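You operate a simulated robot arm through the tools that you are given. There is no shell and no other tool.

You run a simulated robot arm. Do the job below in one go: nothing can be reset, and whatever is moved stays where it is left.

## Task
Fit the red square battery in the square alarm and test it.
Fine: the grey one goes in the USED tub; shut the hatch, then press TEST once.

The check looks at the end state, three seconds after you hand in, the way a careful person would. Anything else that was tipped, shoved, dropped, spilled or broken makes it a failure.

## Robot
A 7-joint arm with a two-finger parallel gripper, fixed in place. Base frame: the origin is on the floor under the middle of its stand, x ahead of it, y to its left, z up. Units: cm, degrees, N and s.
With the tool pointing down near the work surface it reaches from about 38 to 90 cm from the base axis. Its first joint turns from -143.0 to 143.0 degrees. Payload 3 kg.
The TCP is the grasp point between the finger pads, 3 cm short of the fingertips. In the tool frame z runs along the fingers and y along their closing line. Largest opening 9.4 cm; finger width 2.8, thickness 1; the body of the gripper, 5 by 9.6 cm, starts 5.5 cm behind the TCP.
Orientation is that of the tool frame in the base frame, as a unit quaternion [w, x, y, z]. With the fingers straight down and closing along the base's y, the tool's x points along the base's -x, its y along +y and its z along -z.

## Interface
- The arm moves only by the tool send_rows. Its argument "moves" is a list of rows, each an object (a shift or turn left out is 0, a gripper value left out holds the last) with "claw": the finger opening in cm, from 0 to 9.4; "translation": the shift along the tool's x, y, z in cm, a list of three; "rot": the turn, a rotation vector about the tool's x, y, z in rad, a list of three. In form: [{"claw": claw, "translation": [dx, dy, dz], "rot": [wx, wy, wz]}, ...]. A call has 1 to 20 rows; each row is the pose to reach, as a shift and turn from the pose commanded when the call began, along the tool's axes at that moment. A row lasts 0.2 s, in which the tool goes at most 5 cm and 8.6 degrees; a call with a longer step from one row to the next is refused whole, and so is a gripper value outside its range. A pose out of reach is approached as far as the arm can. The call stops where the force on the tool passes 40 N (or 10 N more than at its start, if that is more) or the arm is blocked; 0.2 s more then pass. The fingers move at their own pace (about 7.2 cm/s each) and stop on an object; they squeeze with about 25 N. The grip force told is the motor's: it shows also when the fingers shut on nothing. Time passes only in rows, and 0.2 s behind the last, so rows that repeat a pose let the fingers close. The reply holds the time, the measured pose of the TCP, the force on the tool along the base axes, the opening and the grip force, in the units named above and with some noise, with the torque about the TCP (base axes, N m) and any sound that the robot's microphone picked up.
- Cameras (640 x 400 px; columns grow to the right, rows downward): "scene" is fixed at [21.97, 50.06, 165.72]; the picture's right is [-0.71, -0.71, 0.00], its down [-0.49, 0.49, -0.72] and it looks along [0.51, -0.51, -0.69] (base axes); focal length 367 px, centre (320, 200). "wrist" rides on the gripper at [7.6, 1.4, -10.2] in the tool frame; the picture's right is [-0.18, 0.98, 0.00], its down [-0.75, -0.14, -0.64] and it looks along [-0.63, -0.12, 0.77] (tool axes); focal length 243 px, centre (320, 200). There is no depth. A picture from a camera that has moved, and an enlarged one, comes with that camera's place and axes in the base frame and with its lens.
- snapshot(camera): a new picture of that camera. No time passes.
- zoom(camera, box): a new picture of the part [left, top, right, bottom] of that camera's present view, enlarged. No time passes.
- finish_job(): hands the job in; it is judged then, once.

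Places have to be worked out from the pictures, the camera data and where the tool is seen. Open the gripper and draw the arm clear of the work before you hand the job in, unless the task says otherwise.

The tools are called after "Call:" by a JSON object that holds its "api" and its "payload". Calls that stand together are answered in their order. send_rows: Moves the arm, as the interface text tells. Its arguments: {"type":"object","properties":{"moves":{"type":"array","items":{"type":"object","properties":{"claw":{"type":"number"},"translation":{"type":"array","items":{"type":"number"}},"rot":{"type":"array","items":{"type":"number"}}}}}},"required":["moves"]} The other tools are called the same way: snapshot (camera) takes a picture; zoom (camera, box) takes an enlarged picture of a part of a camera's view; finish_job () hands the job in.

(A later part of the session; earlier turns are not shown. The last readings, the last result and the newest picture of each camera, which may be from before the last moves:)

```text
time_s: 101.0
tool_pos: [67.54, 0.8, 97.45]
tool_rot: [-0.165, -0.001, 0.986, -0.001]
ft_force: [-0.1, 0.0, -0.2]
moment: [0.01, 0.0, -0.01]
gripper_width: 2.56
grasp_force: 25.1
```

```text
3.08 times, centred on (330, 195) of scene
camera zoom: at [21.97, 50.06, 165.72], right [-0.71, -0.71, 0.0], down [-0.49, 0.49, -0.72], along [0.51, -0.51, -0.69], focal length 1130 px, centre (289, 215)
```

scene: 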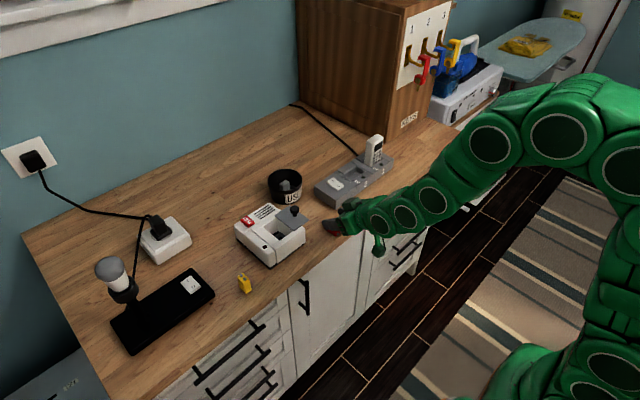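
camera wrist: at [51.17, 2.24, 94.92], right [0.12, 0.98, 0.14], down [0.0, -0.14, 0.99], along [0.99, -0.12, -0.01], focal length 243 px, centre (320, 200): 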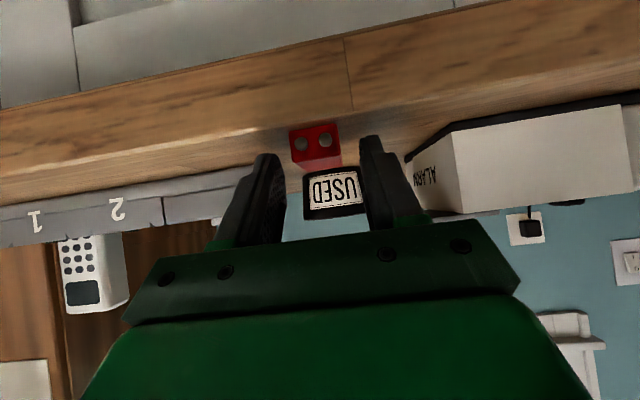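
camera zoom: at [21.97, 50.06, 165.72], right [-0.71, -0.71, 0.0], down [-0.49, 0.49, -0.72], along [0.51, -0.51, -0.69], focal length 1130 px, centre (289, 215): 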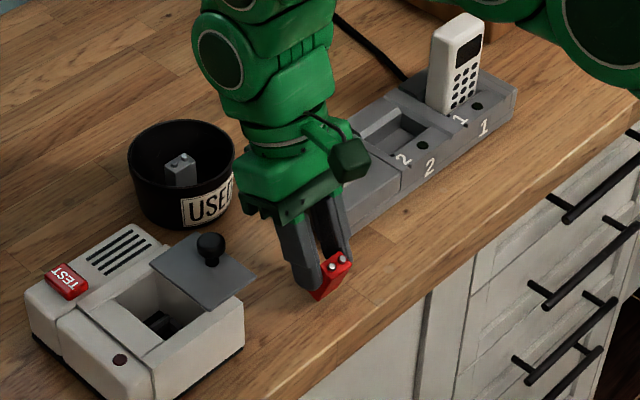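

The battery is about 69° up. I rotate another 9° and check.

Call:
{"api": "send_rows", "payload": {"moves": [{"translation": [-0.1, 0, -0.03], "rot": [0, 0.04, 0]}, {"translation": [-0.2, 0, -0.07], "rot": [0, 0.08, 0]}, {"translation": [-0.3, 0, -0.1], "rot": [0, 0.12, 0]}, {"translation": [-0.38, 0, -0.13], "rot": [0, 0.16, 0]}, {"translation": [-0.38, 0, -0.13], "rot": [0, 0.16, 0]}]}}

Call:
{"api": "zoom", "payload": {"camera": "scene", "box": [260, 130, 400, 260]}}

```text
time_s: 102.2
tool_pos: [68.0, 0.86, 97.36]
tool_rot: [-0.242, -0.001, 0.97, -0.001]
ft_force: [0.6, -0.1, -0.5]
moment: [-0.02, -0.01, 0.02]
gripper_width: 2.56
grasp_force: 24.7
```

```text
3.08 times, centred on (330, 195) of scene
camera zoom: at [21.97, 50.06, 165.72], right [-0.71, -0.71, 0.0], down [-0.49, 0.49, -0.72], along [0.51, -0.51, -0.69], focal length 1130 px, centre (289, 215)
```

zoom: 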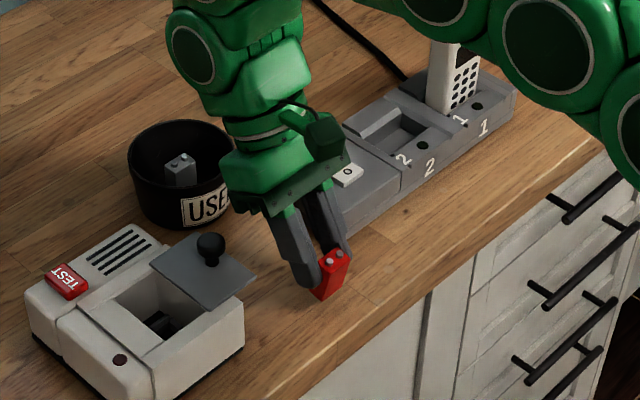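

Now it's 78° up, with no reach problem so far. I rotate 5° more.

Call:
{"api": "send_rows", "payload": {"moves": [{"translation": [-0.05, 0, -0.02], "rot": [0, 0.03, 0]}, {"translation": [-0.1, 0, -0.05], "rot": [0, 0.06, 0]}, {"translation": [-0.15, 0, -0.08], "rot": [0, 0.09, 0]}, {"translation": [-0.15, 0, -0.08], "rot": [0, 0.09, 0]}]}}

Call:
{"api": "zoom", "payload": {"camera": "scene", "box": [290, 180, 380, 250]}}

Call:
{"api": "snapshot", "payload": {"camera": "wrist"}}

```text
time_s: 103.2
tool_pos: [68.25, 0.75, 97.48]
tool_rot: [-0.285, -0.001, 0.958, 0.0]
ft_force: [-0.8, 0.2, 0.3]
moment: [0.0, 0.0, -0.04]
gripper_width: 2.54
grasp_force: 25.3
```

```text
5.71 times, centred on (335, 215) of scene
camera zoom: at [21.97, 50.06, 165.72], right [-0.71, -0.71, 0.0], down [-0.49, 0.49, -0.72], along [0.51, -0.51, -0.69], focal length 2099 px, centre (234, 114)
```

zoom: 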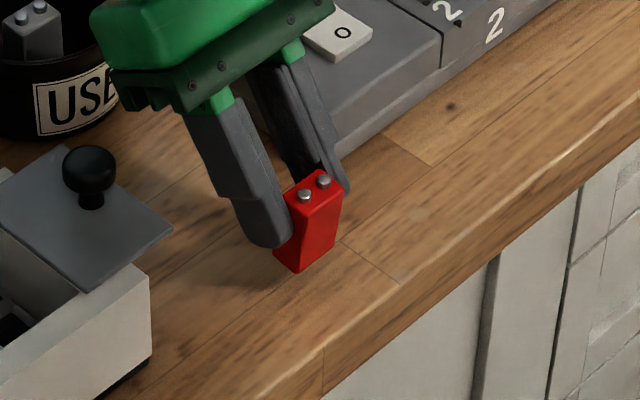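

```text
taken
camera wrist: at [67.23, 2.25, 110.1], right [0.15, 0.98, -0.1], down [0.98, -0.14, 0.13], along [0.11, -0.12, -0.99], focal length 243 px, centre (320, 200)
```

wrist: 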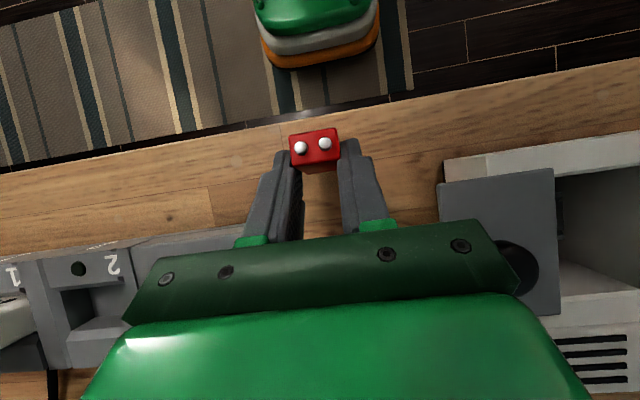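

It's about 83° up now. I lower it toward the counter, easing slightly to -y away from the knob and adding a last 3.5° of tilt.

Call:
{"api": "send_rows", "payload": {"moves": [{"translation": [-0.15, -0.1, 0.22], "rot": [0, 0.015, 0]}, {"translation": [-0.35, -0.2, 0.53], "rot": [0, 0.03, 0]}, {"translation": [-0.55, -0.3, 0.85], "rot": [0, 0.045, 0]}, {"translation": [-0.75, -0.4, 1.15], "rot": [0, 0.06, 0]}, {"translation": [-0.95, -0.4, 1.46], "rot": [0, 0.06, 0]}, {"translation": [-1.04, -0.4, 1.59], "rot": [0, 0.06, 0]}, {"translation": [-1.04, -0.4, 1.59], "rot": [0, 0.06, 0]}]}}

Call:
{"api": "zoom", "payload": {"camera": "scene", "box": [290, 180, 380, 250]}}

Call:
{"api": "snapshot", "payload": {"camera": "wrist"}}

```text
time_s: 104.8
tool_pos: [67.39, 0.61, 95.69]
tool_rot: [-0.308, -0.001, 0.951, -0.001]
ft_force: [0.7, 0.6, -1.2]
moment: [0.0, -0.02, -0.02]
gripper_width: 2.56
grasp_force: 25.0
out of reach, approached as far as the arm can: row 2, 3, 4, 5, 6, 7
```

```text
5.71 times, centred on (335, 215) of scene
camera zoom: at [21.97, 50.06, 165.72], right [-0.71, -0.71, 0.0], down [-0.49, 0.49, -0.72], along [0.51, -0.51, -0.69], focal length 2099 px, centre (234, 114)
```

zoom: 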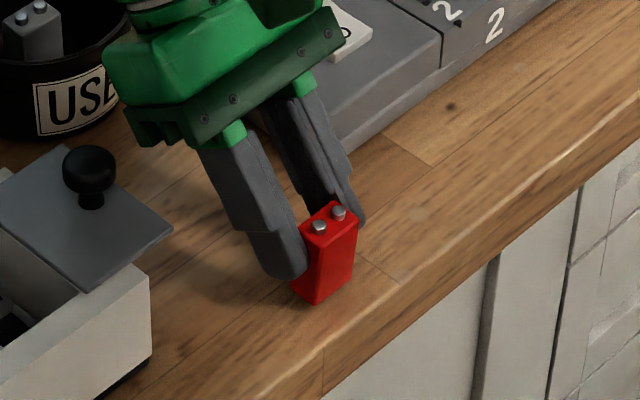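

```text
taken
camera wrist: at [66.97, 2.09, 108.47], right [0.15, 0.98, -0.11], down [0.99, -0.14, 0.08], along [0.06, -0.12, -0.99], focal length 243 px, centre (320, 200)
```

wrist: 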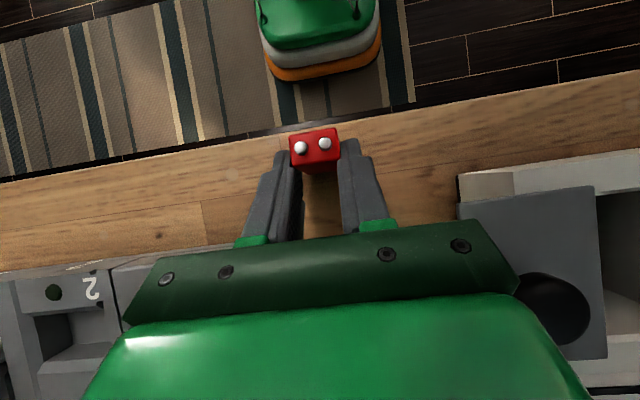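

The arm is at its tilt limit, with the battery about 86° up and about 0.5 cm above the counter. I lower straight down in small steps until it touches.

Call:
{"api": "send_rows", "payload": {"moves": [{"translation": [-0.09, 0, 0.12], "rot": [0, -0.01, 0]}, {"translation": [-0.18, 0, 0.24], "rot": [0, -0.02, 0]}, {"translation": [-0.26, 0, 0.36], "rot": [0, -0.02, 0]}, {"translation": [-0.32, 0, 0.45], "rot": [0, -0.02, 0]}, {"translation": [-0.32, 0, 0.45], "rot": [0, -0.02, 0]}]}}

Call:
{"api": "zoom", "payload": {"camera": "scene", "box": [290, 180, 380, 250]}}

```text
time_s: 106.0
tool_pos: [67.32, 0.67, 95.26]
tool_rot: [-0.305, -0.001, 0.952, -0.001]
ft_force: [2.4, -0.8, 24.5]
moment: [-0.02, 0.6, 0.04]
gripper_width: 2.53
grasp_force: 25.4
```

```text
5.71 times, centred on (335, 215) of scene
camera zoom: at [21.97, 50.06, 165.72], right [-0.71, -0.71, 0.0], down [-0.49, 0.49, -0.72], along [0.51, -0.51, -0.69], focal length 2099 px, centre (234, 114)
```

zoom: 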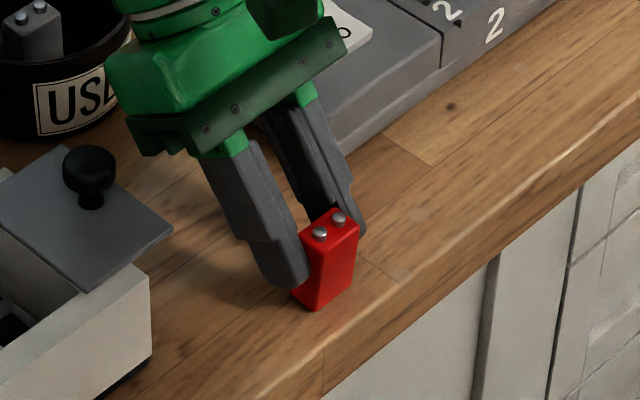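

It's touching with 24 N. I ease off most of that, then open slowly so the battery settles upright.

Call:
{"api": "send_rows", "payload": {"moves": [{"translation": [0.025, 0, -0.035]}, {"translation": [0.03, 0, -0.045]}, {"translation": [0.03, 0, -0.045]}]}}

```text
time_s: 106.8
tool_pos: [67.31, 0.52, 95.18]
tool_rot: [-0.305, -0.001, 0.952, 0.0]
ft_force: [1.0, 4.1, 16.3]
moment: [0.16, 0.35, -0.12]
gripper_width: 2.55
grasp_force: 24.9
```

Call:
{"api": "send_rows", "payload": {"moves": [{"translation": [0.025, 0, -0.035]}, {"translation": [0.03, 0, -0.045]}, {"translation": [0.03, 0, -0.045], "claw": 2.7}, {"translation": [0.03, 0, -0.045], "claw": 3.0}, {"translation": [0.03, 0, -0.045], "claw": 3.4}, {"translation": [0.03, 0, -0.045], "claw": 3.8}, {"translation": [0.03, 0, -0.045], "claw": 4.2}, {"translation": [0.03, 0, -0.045], "claw": 4.2}]}}

Call:
{"api": "zoom", "payload": {"camera": "scene", "box": [290, 180, 380, 250]}}

Call:
{"api": "snapshot", "payload": {"camera": "wrist"}}

```text
time_s: 108.6
tool_pos: [67.3, 0.52, 95.28]
tool_rot: [-0.304, -0.002, 0.953, 0.0]
ft_force: [0.4, -0.7, -0.5]
moment: [-0.01, 0.02, 0.03]
gripper_width: 4.19
grasp_force: 0.1
```

```text
5.71 times, centred on (335, 215) of scene
camera zoom: at [21.97, 50.06, 165.72], right [-0.71, -0.71, 0.0], down [-0.49, 0.49, -0.72], along [0.51, -0.51, -0.69], focal length 2099 px, centre (234, 114)
```

zoom: 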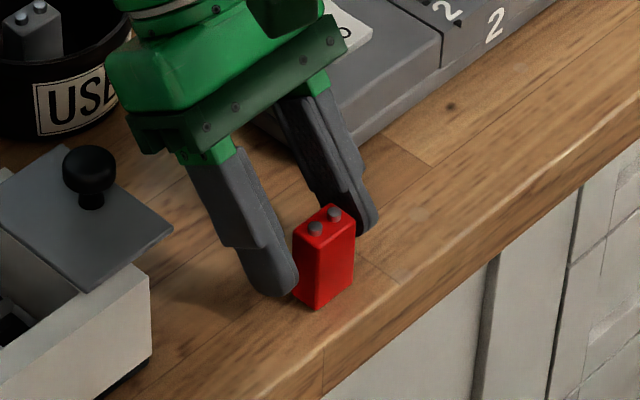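

```text
taken
camera wrist: at [66.88, 2.02, 107.97], right [0.15, 0.98, -0.11], down [0.99, -0.14, 0.09], along [0.07, -0.12, -0.99], focal length 243 px, centre (320, 200)
```

wrist: 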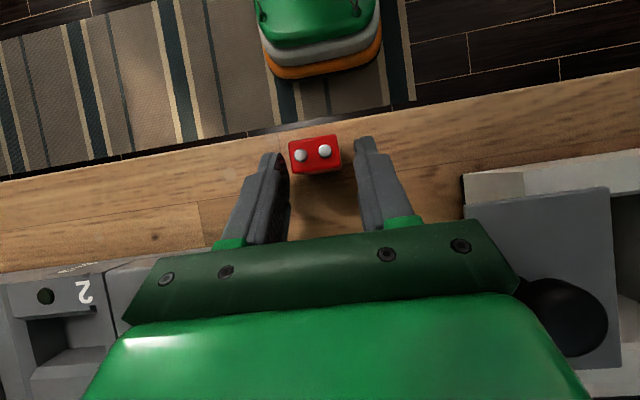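

The red battery is standing upright on its own. I back straight up out of it, relaxing the tilt as I go.

Call:
{"api": "send_rows", "payload": {"moves": [{"translation": [0.29, 0, -0.41], "rot": [0, -0.02, 0]}, {"translation": [0.7, 0, -0.98], "rot": [0, -0.05, 0]}, {"translation": [1.16, 0, -1.63], "rot": [0, -0.1, 0]}, {"translation": [1.74, 0, -2.44], "rot": [0, -0.17, 0]}, {"translation": [2.32, 0, -3.26], "rot": [0, -0.25, 0]}, {"translation": [3.2, 0, -4.5], "rot": [0, -0.35, 0]}, {"translation": [4.06, 0, -5.7], "rot": [0, -0.46, 0]}, {"translation": [4.93, 0, -6.9], "rot": [0, -0.56, 0]}, {"translation": [5.8, 0, -8.14], "rot": [0, -0.62, 0]}, {"translation": [5.8, 0, -8.14], "rot": [0, -0.62, 0]}]}}

Call:
{"api": "snapshot", "payload": {"camera": "wrist"}}

Call:
{"api": "snapshot", "payload": {"camera": "scene"}}

```text
time_s: 110.8
tool_pos: [67.28, 0.76, 105.03]
tool_rot: [0.0, -0.001, 1.0, 0.0]
ft_force: [0.3, 0.1, 0.5]
moment: [-0.01, -0.01, -0.02]
gripper_width: 4.2
grasp_force: 0.0
```

```text
taken
camera wrist: at [59.53, 2.06, 115.26], right [0.18, 0.98, 0.0], down [0.75, -0.14, 0.64], along [0.63, -0.12, -0.77], focal length 243 px, centre (320, 200)
```

wrist: 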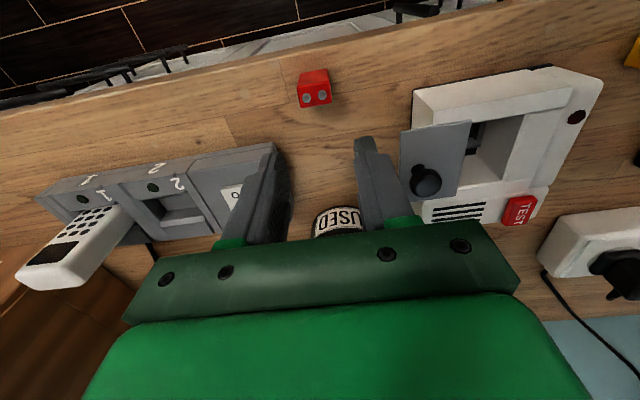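

```text
taken
```

scene: 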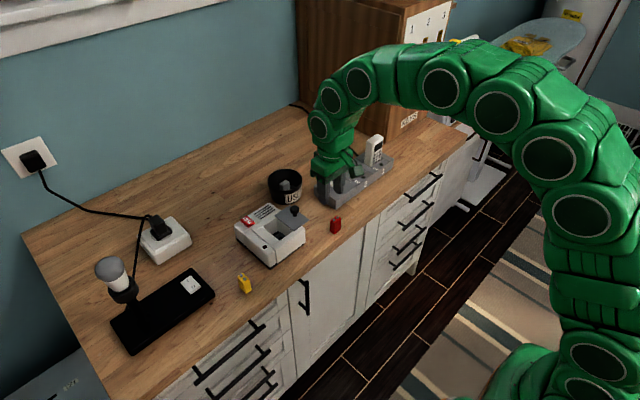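

The red battery stands upright with its long side along y, just as the socket needs it. I enlarge to measure its position before regripping from above.

Call:
{"api": "zoom", "payload": {"camera": "wrist", "box": [270, 50, 370, 125]}}

```text
5.33 times, centred on (320, 88) of wrist
camera zoom: at [59.53, 2.06, 115.26], right [0.18, 0.98, 0.0], down [0.75, -0.14, 0.64], along [0.63, -0.12, -0.77], focal length 1294 px, centre (320, 800)
```

zoom: 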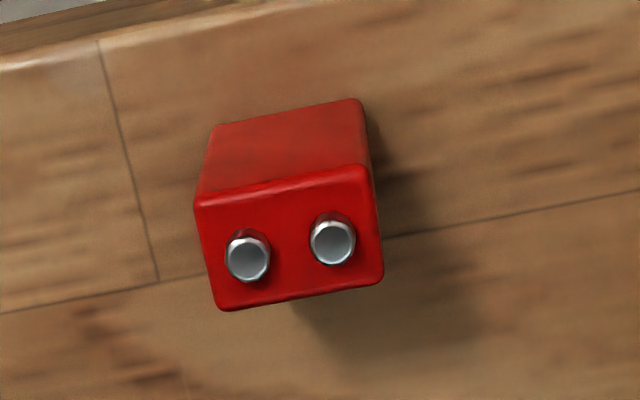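

The battery is at x 64.4–66.0, y -0.7–1.8, so its centre is (65.2, 0.54). I turn the empty hand -90° above it so the fingers close along x.

Call:
{"api": "send_rows", "payload": {"moves": [{"translation": [0.2, 0, 0], "rot": [0, 0, -0.1428], "claw": 3.6}, {"translation": [0.4, 0, 0], "rot": [0, 0, -0.2856]}, {"translation": [0.6, -0.03, 0], "rot": [0, 0, -0.4284]}, {"translation": [0.8, -0.05, 0], "rot": [0, 0, -0.5712]}, {"translation": [1.0, -0.07, 0], "rot": [0, 0, -0.714]}, {"translation": [1.2, -0.09, 0], "rot": [0, 0, -0.8568]}, {"translation": [1.4, -0.1, 0], "rot": [0, 0, -0.9996]}, {"translation": [1.6, -0.12, 0], "rot": [0, 0, -1.1424]}, {"translation": [1.8, -0.12, 0], "rot": [0, 0, -1.2852]}, {"translation": [1.93, -0.12, 0], "rot": [0, 0, -1.428]}, {"translation": [1.93, -0.12, 0], "rot": [0, 0, -1.5708]}, {"translation": [1.93, -0.12, 2], "rot": [0, 0, -1.5708]}, {"translation": [1.93, -0.12, 4], "rot": [0, 0, -1.5708]}, {"translation": [1.93, -0.12, 4], "rot": [0, 0, -1.5708]}]}}

Call:
{"api": "snapshot", "payload": {"camera": "wrist"}}

Call:
{"api": "zoom", "payload": {"camera": "wrist", "box": [240, 80, 400, 220]}}

```text
time_s: 113.8
tool_pos: [65.36, 0.62, 101.36]
tool_rot: [0.0, 0.708, -0.706, 0.0]
ft_force: [-0.1, -0.4, -0.5]
moment: [0.0, -0.02, -0.01]
gripper_width: 3.59
grasp_force: 0.0
```

```text
taken
camera wrist: at [63.77, -6.97, 111.42], right [-0.98, 0.18, 0.0], down [0.14, 0.75, 0.64], along [0.12, 0.63, -0.77], focal length 243 px, centre (320, 200)
```

wrist: 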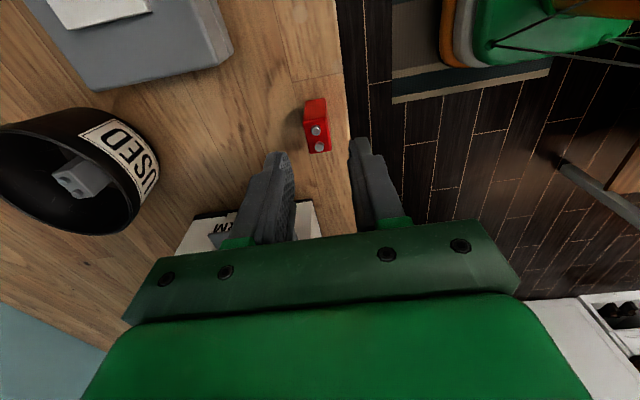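

```text
2.86 times, centred on (320, 150) of wrist
camera zoom: at [63.77, -6.97, 111.42], right [-0.98, 0.18, 0.0], down [0.14, 0.75, 0.64], along [0.12, 0.63, -0.77], focal length 693 px, centre (320, 343)
```

zoom: 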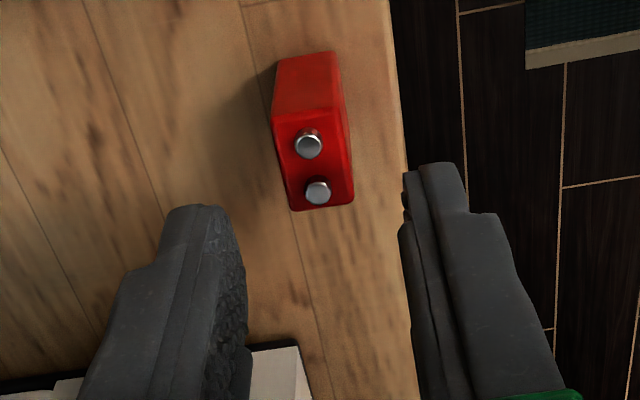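

It's nearly centred, needing about +0.12 in x and -0.15 in y. I correct that and lower until the tips are beside the battery.

Call:
{"api": "send_rows", "payload": {"moves": [{"translation": [0.15, -0.12, 0]}, {"translation": [0.15, -0.12, 1.2]}, {"translation": [0.15, -0.12, 2.4]}, {"translation": [0.15, -0.12, 3.6]}, {"translation": [0.15, -0.12, 4.2]}, {"translation": [0.15, -0.12, 4.2]}]}}

Call:
{"api": "zoom", "payload": {"camera": "wrist", "box": [240, 80, 400, 220]}}

Call:
{"api": "zoom", "payload": {"camera": "scene", "box": [290, 170, 380, 250]}}

```text
time_s: 115.2
tool_pos: [65.47, 0.37, 97.26]
tool_rot: [-0.001, 0.708, -0.707, -0.001]
ft_force: [0.0, -1.3, 0.2]
moment: [0.02, -0.01, 0.01]
gripper_width: 3.57
grasp_force: 0.0
```

```text
2.86 times, centred on (320, 150) of wrist
camera zoom: at [63.9, -7.23, 107.3], right [-0.98, 0.18, 0.0], down [0.14, 0.75, 0.64], along [0.12, 0.63, -0.77], focal length 693 px, centre (320, 343)
```

zoom: 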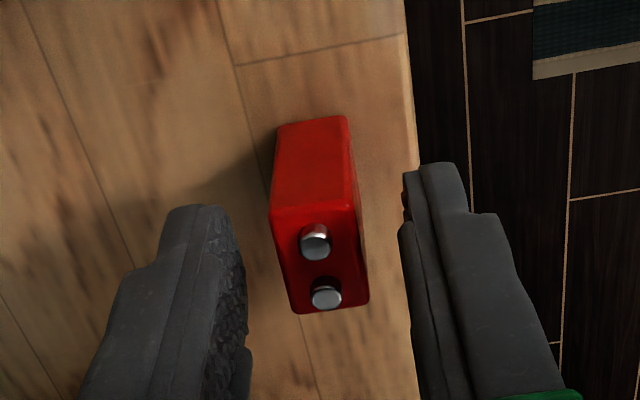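

```text
5.00 times, centred on (335, 210) of scene
camera zoom: at [21.97, 50.06, 165.72], right [-0.71, -0.71, 0.0], down [-0.49, 0.49, -0.72], along [0.51, -0.51, -0.69], focal length 1836 px, centre (245, 150)
```

zoom: 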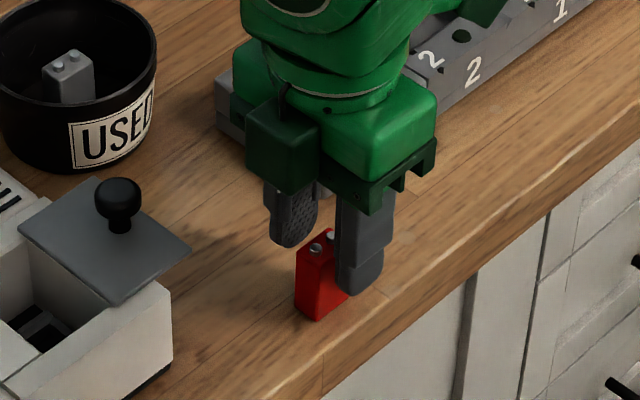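

It's well centred. I lower 1.3 cm more for a deep grip of about 2.3 cm and close.

Call:
{"api": "send_rows", "payload": {"moves": [{"translation": [0, 0, 0.5]}, {"translation": [0, 0, 1.0]}, {"translation": [0, 0, 1.3]}, {"translation": [0, 0, 1.3]}, {"translation": [0, 0, 1.3], "claw": 2.8}, {"translation": [0, 0, 1.3], "claw": 2.0}, {"translation": [0, 0, 1.3], "claw": 1.2}, {"translation": [0, 0, 1.3], "claw": 0.8}, {"translation": [0, 0, 1.3], "claw": 0.8}]}}

Call:
{"api": "zoom", "payload": {"camera": "wrist", "box": [240, 100, 400, 240]}}

Call:
{"api": "zoom", "payload": {"camera": "scene", "box": [290, 170, 380, 250]}}

```text
time_s: 117.2
tool_pos: [65.31, 0.32, 95.92]
tool_rot: [0.0, 0.708, -0.707, 0.001]
ft_force: [0.3, -0.3, 2.2]
moment: [0.0, 0.05, -0.01]
gripper_width: 1.67
grasp_force: 25.6
```

```text
2.86 times, centred on (320, 170) of wrist
camera zoom: at [63.8, -7.38, 106.09], right [-0.98, 0.18, 0.0], down [0.14, 0.75, 0.64], along [0.12, 0.63, -0.77], focal length 693 px, centre (320, 286)
```

zoom: 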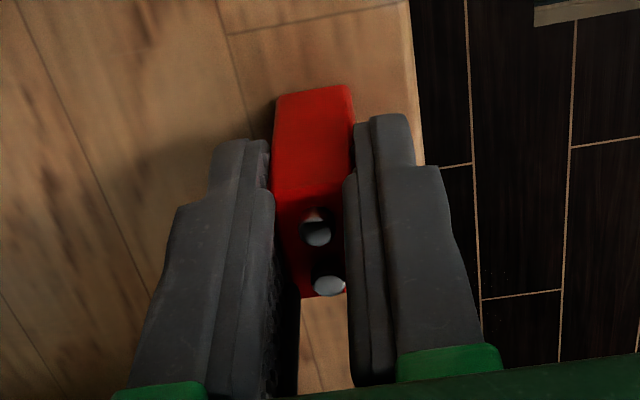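

```text
5.00 times, centred on (335, 210) of scene
camera zoom: at [21.97, 50.06, 165.72], right [-0.71, -0.71, 0.0], down [-0.49, 0.49, -0.72], along [0.51, -0.51, -0.69], focal length 1836 px, centre (245, 150)
```

zoom: 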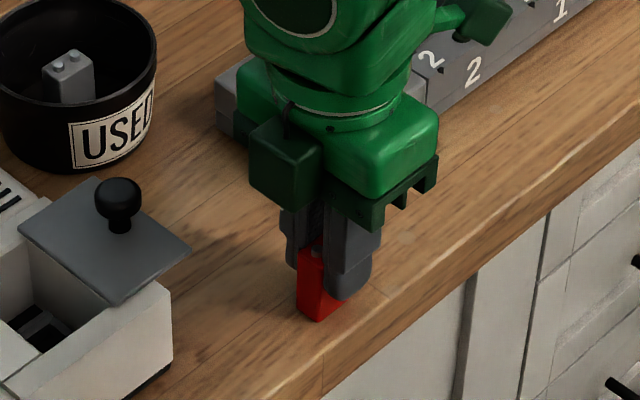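

I have a deep grip on the red battery (1.67 cm wide), in nearly the same relation to the hand as the grey one. I lift it slowly straight up.

Call:
{"api": "send_rows", "payload": {"moves": [{"translation": [0, 0, -0.3]}, {"translation": [0, 0, -0.8]}, {"translation": [0, 0, -1.6]}, {"translation": [0, 0, -2.5]}, {"translation": [0, 0, -3.5]}, {"translation": [0, 0, -4.5]}, {"translation": [0, 0, -5.5]}, {"translation": [0, 0, -6.5]}, {"translation": [0, 0, -7.5]}, {"translation": [0, 0, -8.5]}, {"translation": [0, 0, -9.5]}, {"translation": [0, 0, -10.5]}, {"translation": [0, 0, -11]}, {"translation": [0, 0, -11]}]}}

Call:
{"api": "zoom", "payload": {"camera": "wrist", "box": [240, 100, 400, 240]}}

```text
time_s: 120.2
tool_pos: [65.32, 0.2, 106.74]
tool_rot: [0.0, 0.708, -0.706, 0.0]
ft_force: [-0.5, -0.1, -0.5]
moment: [0.0, 0.0, 0.02]
gripper_width: 1.65
grasp_force: 25.2
```

```text
2.86 times, centred on (320, 170) of wrist
camera zoom: at [63.82, -7.36, 116.9], right [-0.98, 0.18, 0.0], down [0.14, 0.75, 0.64], along [0.12, 0.63, -0.77], focal length 693 px, centre (320, 286)
```

zoom: 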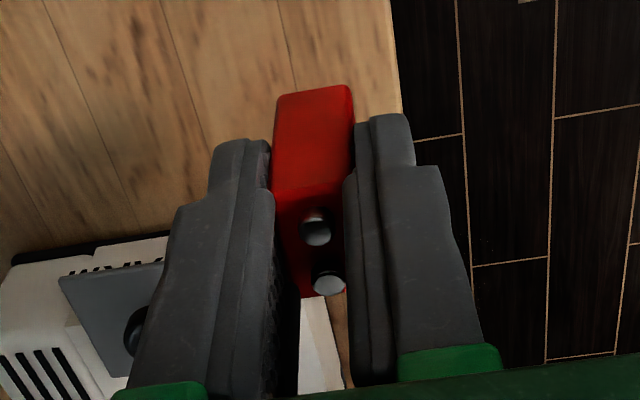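

It's holding well. I carry it at constant height, first along +y and then +x, to above the socket at about 6 cm/s.

Call:
{"api": "send_rows", "payload": {"moves": [{"translation": [-0.4, 0, 0]}, {"translation": [-1.4, 0, 0]}, {"translation": [-2.6, 0, 0]}, {"translation": [-3.9, 0, 0]}, {"translation": [-5.2, 0, 0]}, {"translation": [-6.5, 0, 0]}, {"translation": [-7.8, 0, 0]}, {"translation": [-9.1, 0, 0]}, {"translation": [-10.4, 0, 0]}, {"translation": [-11.7, 0, 0]}, {"translation": [-12.9, -0.3, 0]}, {"translation": [-13.6, -1.1, 0]}, {"translation": [-13.9, -2.2, 0]}, {"translation": [-13.95, -3.4, 0]}, {"translation": [-13.95, -4.6, 0]}, {"translation": [-13.95, -5.8, 0]}, {"translation": [-13.95, -6.7, 0]}, {"translation": [-13.95, -7.3, 0]}, {"translation": [-13.95, -7.3, 0]}]}}

Call:
{"api": "snapshot", "payload": {"camera": "wrist"}}

Call:
{"api": "zoom", "payload": {"camera": "wrist", "box": [240, 40, 400, 200]}}

Call:
{"api": "zoom", "payload": {"camera": "scene", "box": [220, 150, 320, 280]}}

```text
time_s: 124.2
tool_pos: [72.7, 14.32, 106.9]
tool_rot: [-0.001, 0.708, -0.706, 0.0]
ft_force: [0.6, -0.8, 0.1]
moment: [-0.05, 0.01, 0.03]
gripper_width: 1.68
grasp_force: 25.1
```

```text
taken
camera wrist: at [71.13, 6.72, 117.04], right [-0.98, 0.18, 0.0], down [0.14, 0.75, 0.64], along [0.12, 0.63, -0.77], focal length 243 px, centre (320, 200)
```

wrist: 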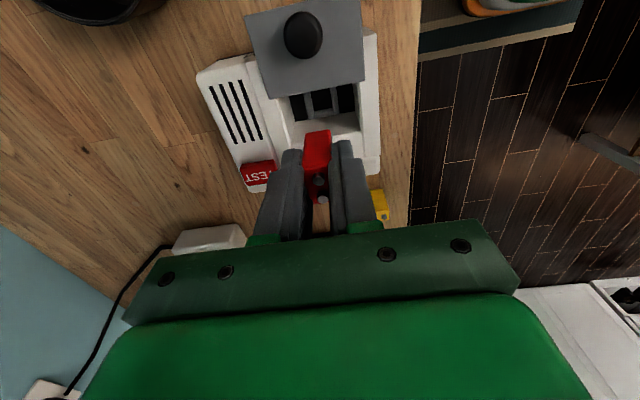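

```text
2.50 times, centred on (320, 120) of wrist
camera zoom: at [71.13, 6.72, 117.04], right [-0.98, 0.18, 0.0], down [0.14, 0.75, 0.64], along [0.12, 0.63, -0.77], focal length 606 px, centre (320, 400)
```

zoom: 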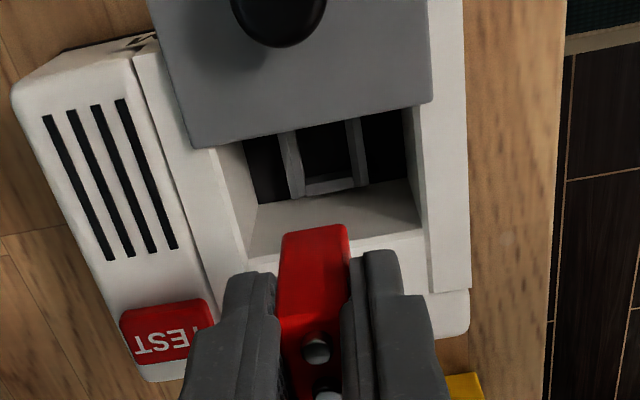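

```text
3.08 times, centred on (270, 215) of scene
camera zoom: at [21.97, 50.06, 165.72], right [-0.71, -0.71, 0.0], down [-0.49, 0.49, -0.72], along [0.51, -0.51, -0.69], focal length 1130 px, centre (474, 154)
```

zoom: 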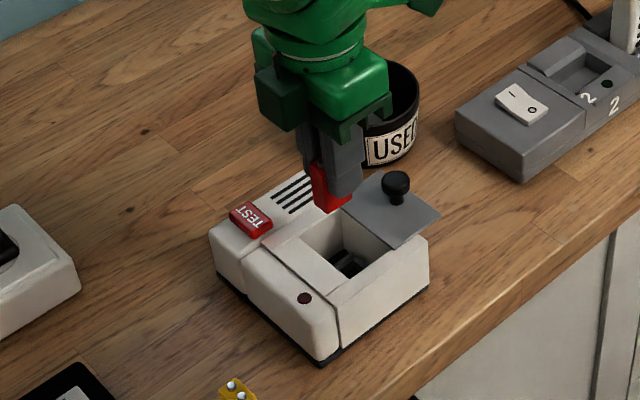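

The TCP is over the socket. I enlarge the socket and held battery to check alignment precisely before lowering.

Call:
{"api": "zoom", "payload": {"camera": "wrist", "box": [280, 80, 360, 150]}}

```text
5.71 times, centred on (320, 115) of wrist
camera zoom: at [71.13, 6.72, 117.04], right [-0.98, 0.18, 0.0], down [0.14, 0.75, 0.64], along [0.12, 0.63, -0.77], focal length 1386 px, centre (320, 686)
```

zoom: 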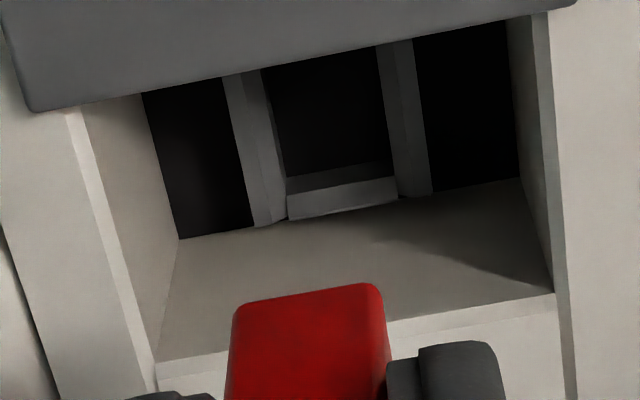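

The socket bars look chamfered, and its centre is at about x 72.4–72.5. I nudge the position slightly (-0.08 x, -0.25 y) and lower until the battery's bottom is just above the bars.

Call:
{"api": "send_rows", "payload": {"moves": [{"translation": [0.12, 0.04, 0.3]}, {"translation": [0.25, 0.08, 1.0]}, {"translation": [0.25, 0.08, 2.0]}, {"translation": [0.25, 0.08, 3.0]}, {"translation": [0.25, 0.08, 4.0]}, {"translation": [0.25, 0.08, 5.0]}, {"translation": [0.25, 0.08, 6.0]}, {"translation": [0.25, 0.08, 6.8]}, {"translation": [0.25, 0.08, 7.2]}, {"translation": [0.25, 0.08, 7.2]}]}}

Call:
{"api": "snapshot", "payload": {"camera": "wrist"}}

Call:
{"api": "zoom", "payload": {"camera": "wrist", "box": [260, 90, 380, 200]}}

Call:
{"api": "zoom", "payload": {"camera": "scene", "box": [240, 190, 310, 260]}}

```text
time_s: 126.4
tool_pos: [72.71, 14.01, 99.53]
tool_rot: [-0.001, 0.708, -0.707, 0.001]
ft_force: [0.2, 0.5, -0.8]
moment: [0.02, 0.0, 0.01]
gripper_width: 1.65
grasp_force: 24.4
```

```text
taken
camera wrist: at [71.03, 6.45, 109.69], right [-0.98, 0.18, 0.0], down [0.14, 0.75, 0.64], along [0.12, 0.63, -0.77], focal length 243 px, centre (320, 200)
```

wrist: 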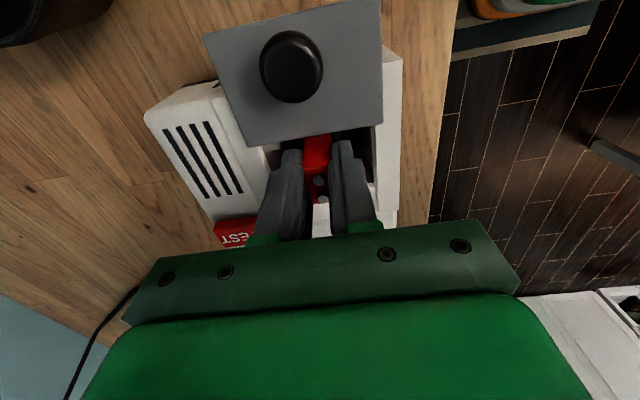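

```text
3.64 times, centred on (320, 145) of wrist
camera zoom: at [71.03, 6.45, 109.69], right [-0.98, 0.18, 0.0], down [0.14, 0.75, 0.64], along [0.12, 0.63, -0.77], focal length 882 px, centre (320, 400)
```

zoom: 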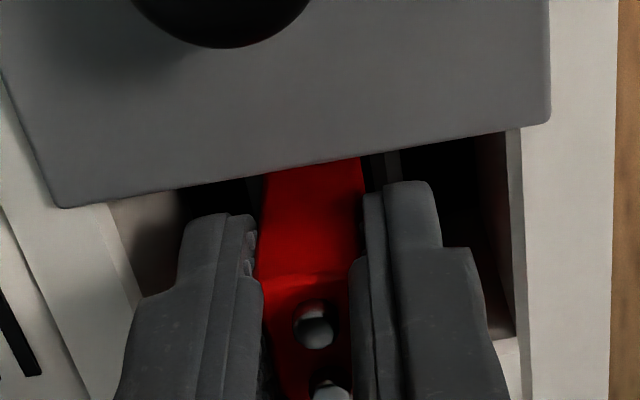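

```text
5.71 times, centred on (275, 225) of scene
camera zoom: at [21.97, 50.06, 165.72], right [-0.71, -0.71, 0.0], down [-0.49, 0.49, -0.72], along [0.51, -0.51, -0.69], focal length 2099 px, centre (577, 57)
```

zoom: 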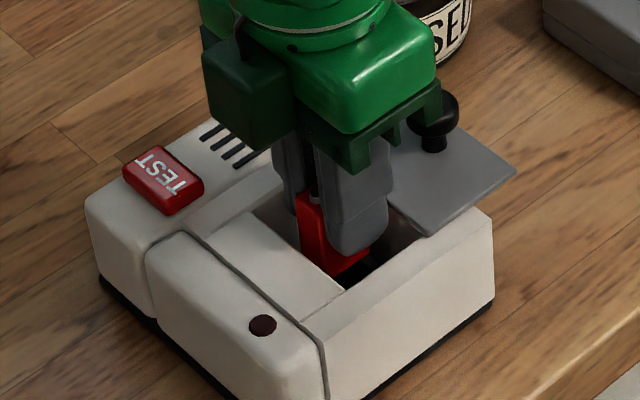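

No contact so far. I lower in small increments into the socket, watching the force.

Call:
{"api": "send_rows", "payload": {"moves": [{"translation": [0, 0, 0.25]}, {"translation": [0, 0, 0.5]}, {"translation": [0, 0, 0.75]}, {"translation": [0, 0, 1.0]}, {"translation": [0, 0, 1.0]}]}}

```text
time_s: 127.6
tool_pos: [72.64, 14.18, 98.49]
tool_rot: [0.0, 0.707, -0.707, 0.0]
ft_force: [0.1, -0.6, 0.2]
moment: [0.03, -0.02, -0.01]
gripper_width: 1.64
grasp_force: 24.7
```

It's free. I continue down another 0.6 cm.

Call:
{"api": "send_rows", "payload": {"moves": [{"translation": [0, 0, 0.2]}, {"translation": [0, 0, 0.4]}, {"translation": [0, 0, 0.6]}, {"translation": [0, 0, 0.6]}]}}

```text
time_s: 128.6
tool_pos: [72.84, 13.95, 97.92]
tool_rot: [0.0, 0.707, -0.707, 0.001]
ft_force: [0.4, -0.5, -1.0]
moment: [-0.01, -0.02, -0.01]
gripper_width: 1.67
grasp_force: 25.4
```

Call:
{"api": "send_rows", "payload": {"moves": [{"translation": [0, 0, 0.2]}, {"translation": [0, 0, 0.4]}, {"translation": [0, 0, 0.6]}, {"translation": [0, 0, 0.6]}]}}

Call:
{"api": "zoom", "payload": {"camera": "scene", "box": [240, 190, 310, 260]}}

Call:
{"api": "zoom", "payload": {"camera": "wrist", "box": [260, 90, 380, 200]}}

```text
time_s: 129.6
tool_pos: [72.59, 14.05, 97.24]
tool_rot: [0.0, 0.708, -0.706, 0.0]
ft_force: [-0.4, -1.9, 0.0]
moment: [-0.07, 0.0, 0.02]
gripper_width: 1.66
grasp_force: 24.7
```

```text
5.71 times, centred on (275, 225) of scene
camera zoom: at [21.97, 50.06, 165.72], right [-0.71, -0.71, 0.0], down [-0.49, 0.49, -0.72], along [0.51, -0.51, -0.69], focal length 2099 px, centre (577, 57)
```

zoom: 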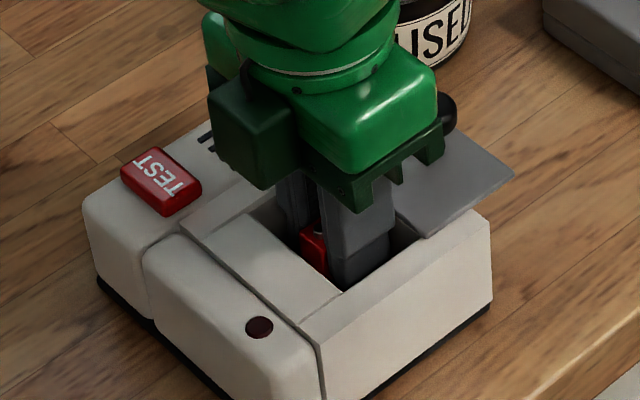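

```text
3.64 times, centred on (320, 145) of wrist
camera zoom: at [71.03, 6.5, 107.46], right [-0.98, 0.18, 0.0], down [0.14, 0.75, 0.64], along [0.12, 0.63, -0.77], focal length 882 px, centre (320, 400)
```

zoom: 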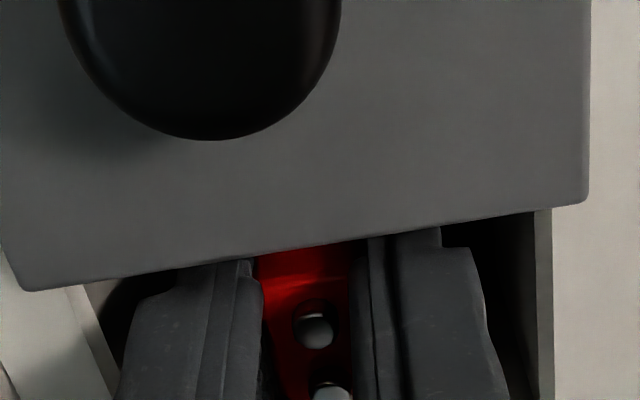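

There's a slight sideways touch (1.9 N), so the battery is entering the frame and the light alarm is self-aligning. I continue down in 0.15 cm steps.

Call:
{"api": "send_rows", "payload": {"moves": [{"translation": [0.03, 0, 0.1]}, {"translation": [0.03, 0, 0.2]}, {"translation": [0.03, 0, 0.3]}, {"translation": [0.03, 0, 0.3]}]}}

```text
time_s: 130.6
tool_pos: [72.65, 14.02, 97.0]
tool_rot: [0.0, 0.707, -0.707, 0.0]
ft_force: [0.5, 0.0, -1.1]
moment: [0.0, 0.02, 0.01]
gripper_width: 1.66
grasp_force: 24.9
```

It's smooth with no resistance. I go down a further 0.3 cm.

Call:
{"api": "send_rows", "payload": {"moves": [{"translation": [0, 0, 0.1]}, {"translation": [0, 0, 0.2]}, {"translation": [0, 0, 0.3]}, {"translation": [0, 0, 0.3]}]}}

```text
time_s: 131.6
tool_pos: [72.72, 13.94, 96.85]
tool_rot: [-0.001, 0.707, -0.707, 0.001]
ft_force: [-0.7, 0.2, -0.5]
moment: [0.0, 0.02, 0.0]
gripper_width: 1.65
grasp_force: 25.0
```

Still free at 96.85. I continue another 0.3 cm.

Call:
{"api": "send_rows", "payload": {"moves": [{"translation": [0, 0, 0.1]}, {"translation": [0, 0, 0.2]}, {"translation": [0, 0, 0.3]}, {"translation": [0, 0, 0.3]}]}}

```text
time_s: 132.3
tool_pos: [72.84, 14.08, 96.74]
tool_rot: [-0.002, 0.708, -0.706, 0.001]
ft_force: [-4.0, -0.5, 11.8]
moment: [0.03, 0.18, 0.03]
gripper_width: 1.65
grasp_force: 25.8
stopped in row 3: the force on the tool passed its limit at 44 N (the readings are from after the stop); the commanded pose is now the measured one
```

Firm contact: the fingertips have reached the bars or the battery the floor. I check the picture, then ease up slightly and release.

Call:
{"api": "zoom", "payload": {"camera": "scene", "box": [240, 190, 310, 260]}}

Call:
{"api": "send_rows", "payload": {"moves": [{"translation": [0, 0, -0.06]}, {"translation": [0, 0, -0.08]}, {"translation": [0, 0, -0.08], "claw": 1.9}, {"translation": [0, 0, -0.08], "claw": 2.2}, {"translation": [0, 0, -0.08], "claw": 2.6}, {"translation": [0, 0, -0.08], "claw": 3.0}, {"translation": [0, 0, -0.08], "claw": 3.0}]}}

Call:
{"api": "zoom", "payload": {"camera": "wrist", "box": [260, 90, 380, 200]}}

```text
5.71 times, centred on (275, 225) of scene
camera zoom: at [21.97, 50.06, 165.72], right [-0.71, -0.71, 0.0], down [-0.49, 0.49, -0.72], along [0.51, -0.51, -0.69], focal length 2099 px, centre (577, 57)
```

zoom: 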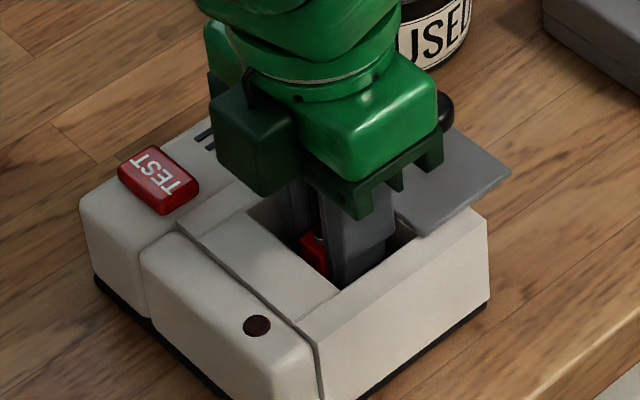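

```text
time_s: 133.9
tool_pos: [72.69, 13.87, 96.75]
tool_rot: [0.0, 0.708, -0.707, 0.001]
ft_force: [-0.5, -0.4, -0.2]
moment: [0.0, 0.01, 0.0]
gripper_width: 3.0
grasp_force: 0.0
```

```text
3.64 times, centred on (320, 145) of wrist
camera zoom: at [71.11, 6.32, 106.92], right [-0.98, 0.18, 0.0], down [0.14, 0.75, 0.64], along [0.12, 0.63, -0.77], focal length 882 px, centre (320, 400)
```

zoom: 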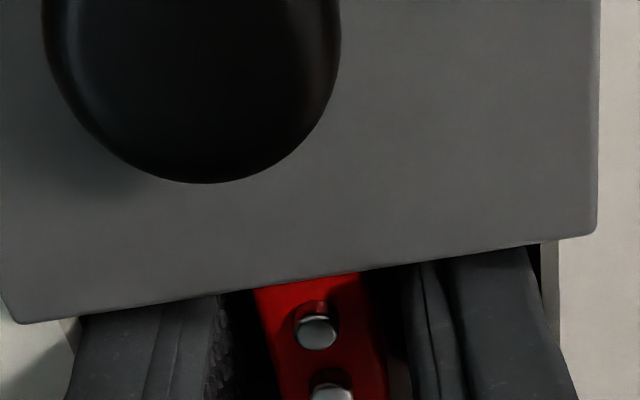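

It's released. I raise the hand straight out and go to the overhead view to check how the battery sits.

Call:
{"api": "send_rows", "payload": {"moves": [{"translation": [0, 0, -0.5], "claw": 3.0}, {"translation": [0, 0, -1.5], "claw": 3.0}, {"translation": [0, 0, -3], "claw": 3.0}, {"translation": [0, 0, -5], "claw": 3.4}, {"translation": [0, 0, -7.5], "claw": 4}, {"translation": [-2, 0, -10], "claw": 5}, {"translation": [-4, 0, -10.4], "claw": 6}, {"translation": [-6.2, 0, -10.4], "claw": 6}, {"translation": [-6.2, 0, -10.4], "claw": 6}]}}

Call:
{"api": "snapshot", "payload": {"camera": "wrist"}}

Call:
{"api": "zoom", "payload": {"camera": "wrist", "box": [250, 0, 390, 90]}}

Call:
{"api": "zoom", "payload": {"camera": "scene", "box": [225, 180, 315, 280]}}

```text
time_s: 135.9
tool_pos: [72.66, 20.28, 107.16]
tool_rot: [-0.001, 0.708, -0.706, 0.0]
ft_force: [1.1, 0.1, 0.2]
moment: [-0.01, -0.02, 0.01]
gripper_width: 5.99
grasp_force: 0.1
```

```text
taken
camera wrist: at [71.02, 12.6, 117.31], right [-0.98, 0.18, 0.0], down [0.14, 0.75, 0.64], along [0.12, 0.63, -0.77], focal length 243 px, centre (320, 200)
```

wrist: 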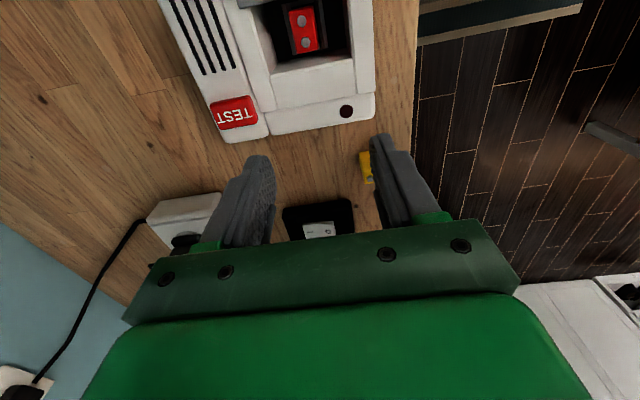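

```text
4.44 times, centred on (320, 45) of wrist
camera zoom: at [71.02, 12.6, 117.31], right [-0.98, 0.18, 0.0], down [0.14, 0.75, 0.64], along [0.12, 0.63, -0.77], focal length 1078 px, centre (320, 889)
```

zoom: 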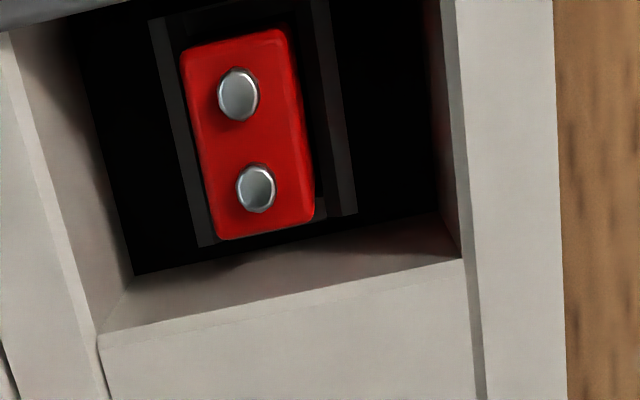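

```text
4.00 times, centred on (270, 230) of scene
camera zoom: at [21.97, 50.06, 165.72], right [-0.71, -0.71, 0.0], down [-0.49, 0.49, -0.72], along [0.51, -0.51, -0.69], focal length 1469 px, centre (520, 80)
```

zoom: 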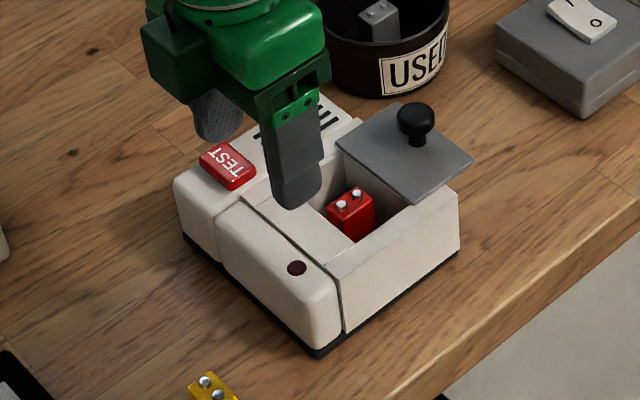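

The red battery sits in the socket at the same level as the old one did. Next I close the hatch, moving above the knob at about (72.8, 8.3) with the fingers open 5 cm.

Call:
{"api": "send_rows", "payload": {"moves": [{"translation": [2.4, 0, 0], "claw": 5}, {"translation": [4.8, 0, 0]}, {"translation": [7.2, 0, 0]}, {"translation": [9.6, 0, 0]}, {"translation": [11.2, 0, 0]}, {"translation": [12.0, 0, 0.5]}, {"translation": [12.0, 0, 1.5]}, {"translation": [12.0, 0, 1.5]}]}}

Call:
{"api": "snapshot", "payload": {"camera": "wrist"}}

Call:
{"api": "zoom", "payload": {"camera": "wrist", "box": [230, 60, 410, 210]}}

```text
time_s: 137.7
tool_pos: [72.8, 8.34, 105.47]
tool_rot: [-0.001, 0.708, -0.706, 0.001]
ft_force: [0.4, 0.1, -0.1]
moment: [0.04, 0.01, 0.03]
gripper_width: 5.0
grasp_force: 0.1
```

```text
taken
camera wrist: at [71.14, 0.75, 115.76], right [-0.98, 0.18, 0.0], down [0.14, 0.75, 0.64], along [0.12, 0.63, -0.77], focal length 243 px, centre (320, 200)
```

wrist: 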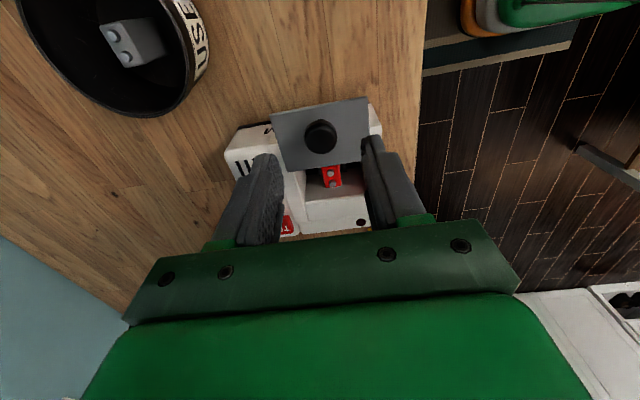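

```text
2.67 times, centred on (320, 135) of wrist
camera zoom: at [71.14, 0.75, 115.76], right [-0.98, 0.18, 0.0], down [0.14, 0.75, 0.64], along [0.12, 0.63, -0.77], focal length 647 px, centre (320, 373)
```

zoom: 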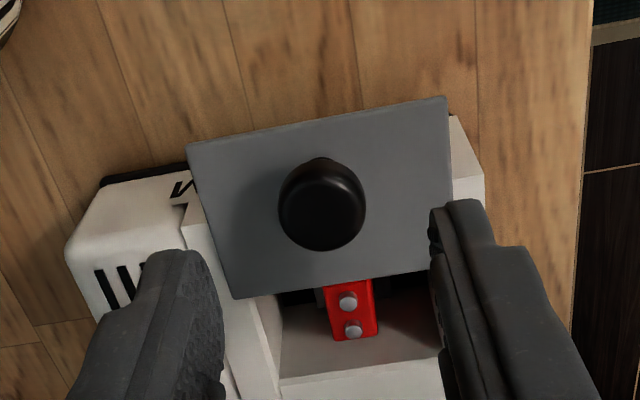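

The knob is right under the hand's axis. I lower around it to the same height as before and close on it.

Call:
{"api": "send_rows", "payload": {"moves": [{"translation": [0, 0, 1.2]}, {"translation": [0, 0, 2.4]}, {"translation": [0, 0, 3.6]}, {"translation": [0, 0, 4.4]}, {"translation": [0, 0, 4.7]}, {"translation": [0, 0, 4.7], "claw": 3.5}, {"translation": [0, 0, 4.7], "claw": 2.6}, {"translation": [0, 0, 4.7], "claw": 1.8}, {"translation": [0, 0, 4.7], "claw": 1.4}, {"translation": [0, 0, 4.7], "claw": 1.4}]}}

Call:
{"api": "zoom", "payload": {"camera": "scene", "box": [220, 180, 310, 280]}}

```text
time_s: 139.9
tool_pos: [72.67, 8.19, 100.94]
tool_rot: [-0.001, 0.708, -0.706, 0.001]
ft_force: [3.1, 0.3, 2.5]
moment: [0.05, 0.0, -0.04]
gripper_width: 2.29
grasp_force: 24.5
```

```text
4.00 times, centred on (265, 230) of scene
camera zoom: at [21.97, 50.06, 165.72], right [-0.71, -0.71, 0.0], down [-0.49, 0.49, -0.72], along [0.51, -0.51, -0.69], focal length 1469 px, centre (540, 80)
```

zoom: 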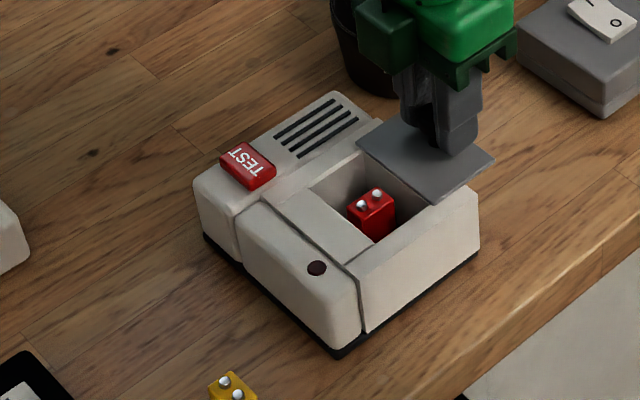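

The knob is gripped. I slide the hatch toward +y by 1.2 cm and check forces and alarm position.

Call:
{"api": "send_rows", "payload": {"moves": [{"translation": [-0.2, 0, 0]}, {"translation": [-0.4, 0, 0]}, {"translation": [-0.6, 0, 0]}, {"translation": [-0.8, 0, 0]}, {"translation": [-1.0, 0, 0]}, {"translation": [-1.2, 0, 0]}, {"translation": [-1.2, 0, 0]}]}}

Call:
{"api": "zoom", "payload": {"camera": "scene", "box": [220, 180, 310, 280]}}

```text
time_s: 141.5
tool_pos: [72.73, 9.34, 101.07]
tool_rot: [-0.002, 0.708, -0.706, 0.001]
ft_force: [-12.3, 0.3, 20.0]
moment: [0.07, 0.25, 0.03]
gripper_width: 2.3
grasp_force: 25.2
```

```text
4.00 times, centred on (265, 230) of scene
camera zoom: at [21.97, 50.06, 165.72], right [-0.71, -0.71, 0.0], down [-0.49, 0.49, -0.72], along [0.51, -0.51, -0.69], focal length 1469 px, centre (540, 80)
```

zoom: 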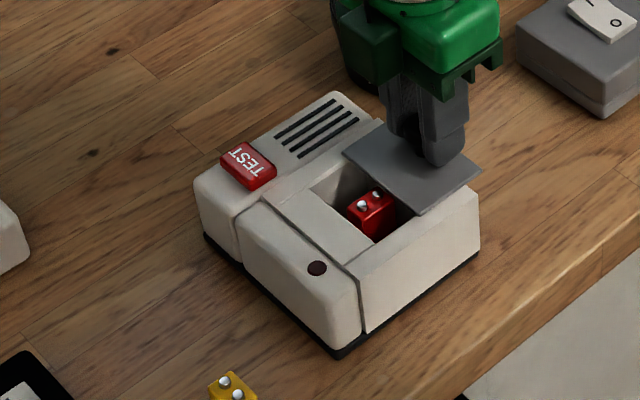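

The hatch slides and the alarm stays put, though press and side force have grown a little. I relax both slightly and continue sliding 1.5 cm.

Call:
{"api": "send_rows", "payload": {"moves": [{"translation": [0, 0.03, -0.03]}, {"translation": [-0.25, 0.03, -0.03]}, {"translation": [-0.5, 0.03, -0.03]}, {"translation": [-0.75, 0.03, -0.03]}, {"translation": [-1.0, 0.03, -0.03]}, {"translation": [-1.25, 0.03, -0.03]}, {"translation": [-1.5, 0.03, -0.03]}, {"translation": [-1.5, 0.03, -0.03]}]}}

Call:
{"api": "zoom", "payload": {"camera": "scene", "box": [220, 180, 310, 280]}}

```text
time_s: 143.3
tool_pos: [72.72, 11.01, 101.0]
tool_rot: [-0.002, 0.707, -0.707, 0.001]
ft_force: [3.4, -0.2, 1.6]
moment: [-0.02, 0.1, -0.13]
gripper_width: 2.3
grasp_force: 25.4
```

```text
4.00 times, centred on (265, 230) of scene
camera zoom: at [21.97, 50.06, 165.72], right [-0.71, -0.71, 0.0], down [-0.49, 0.49, -0.72], along [0.51, -0.51, -0.69], focal length 1469 px, centre (540, 80)
```

zoom: 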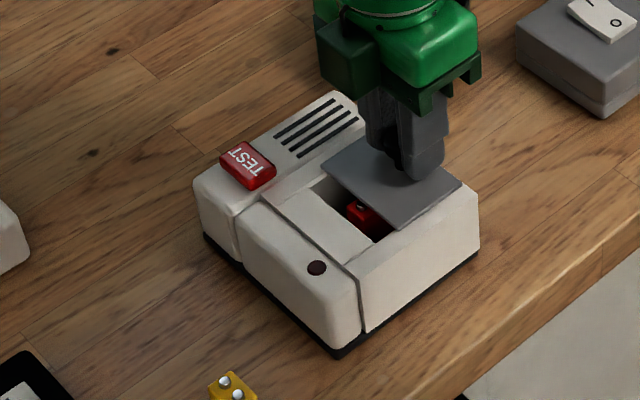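

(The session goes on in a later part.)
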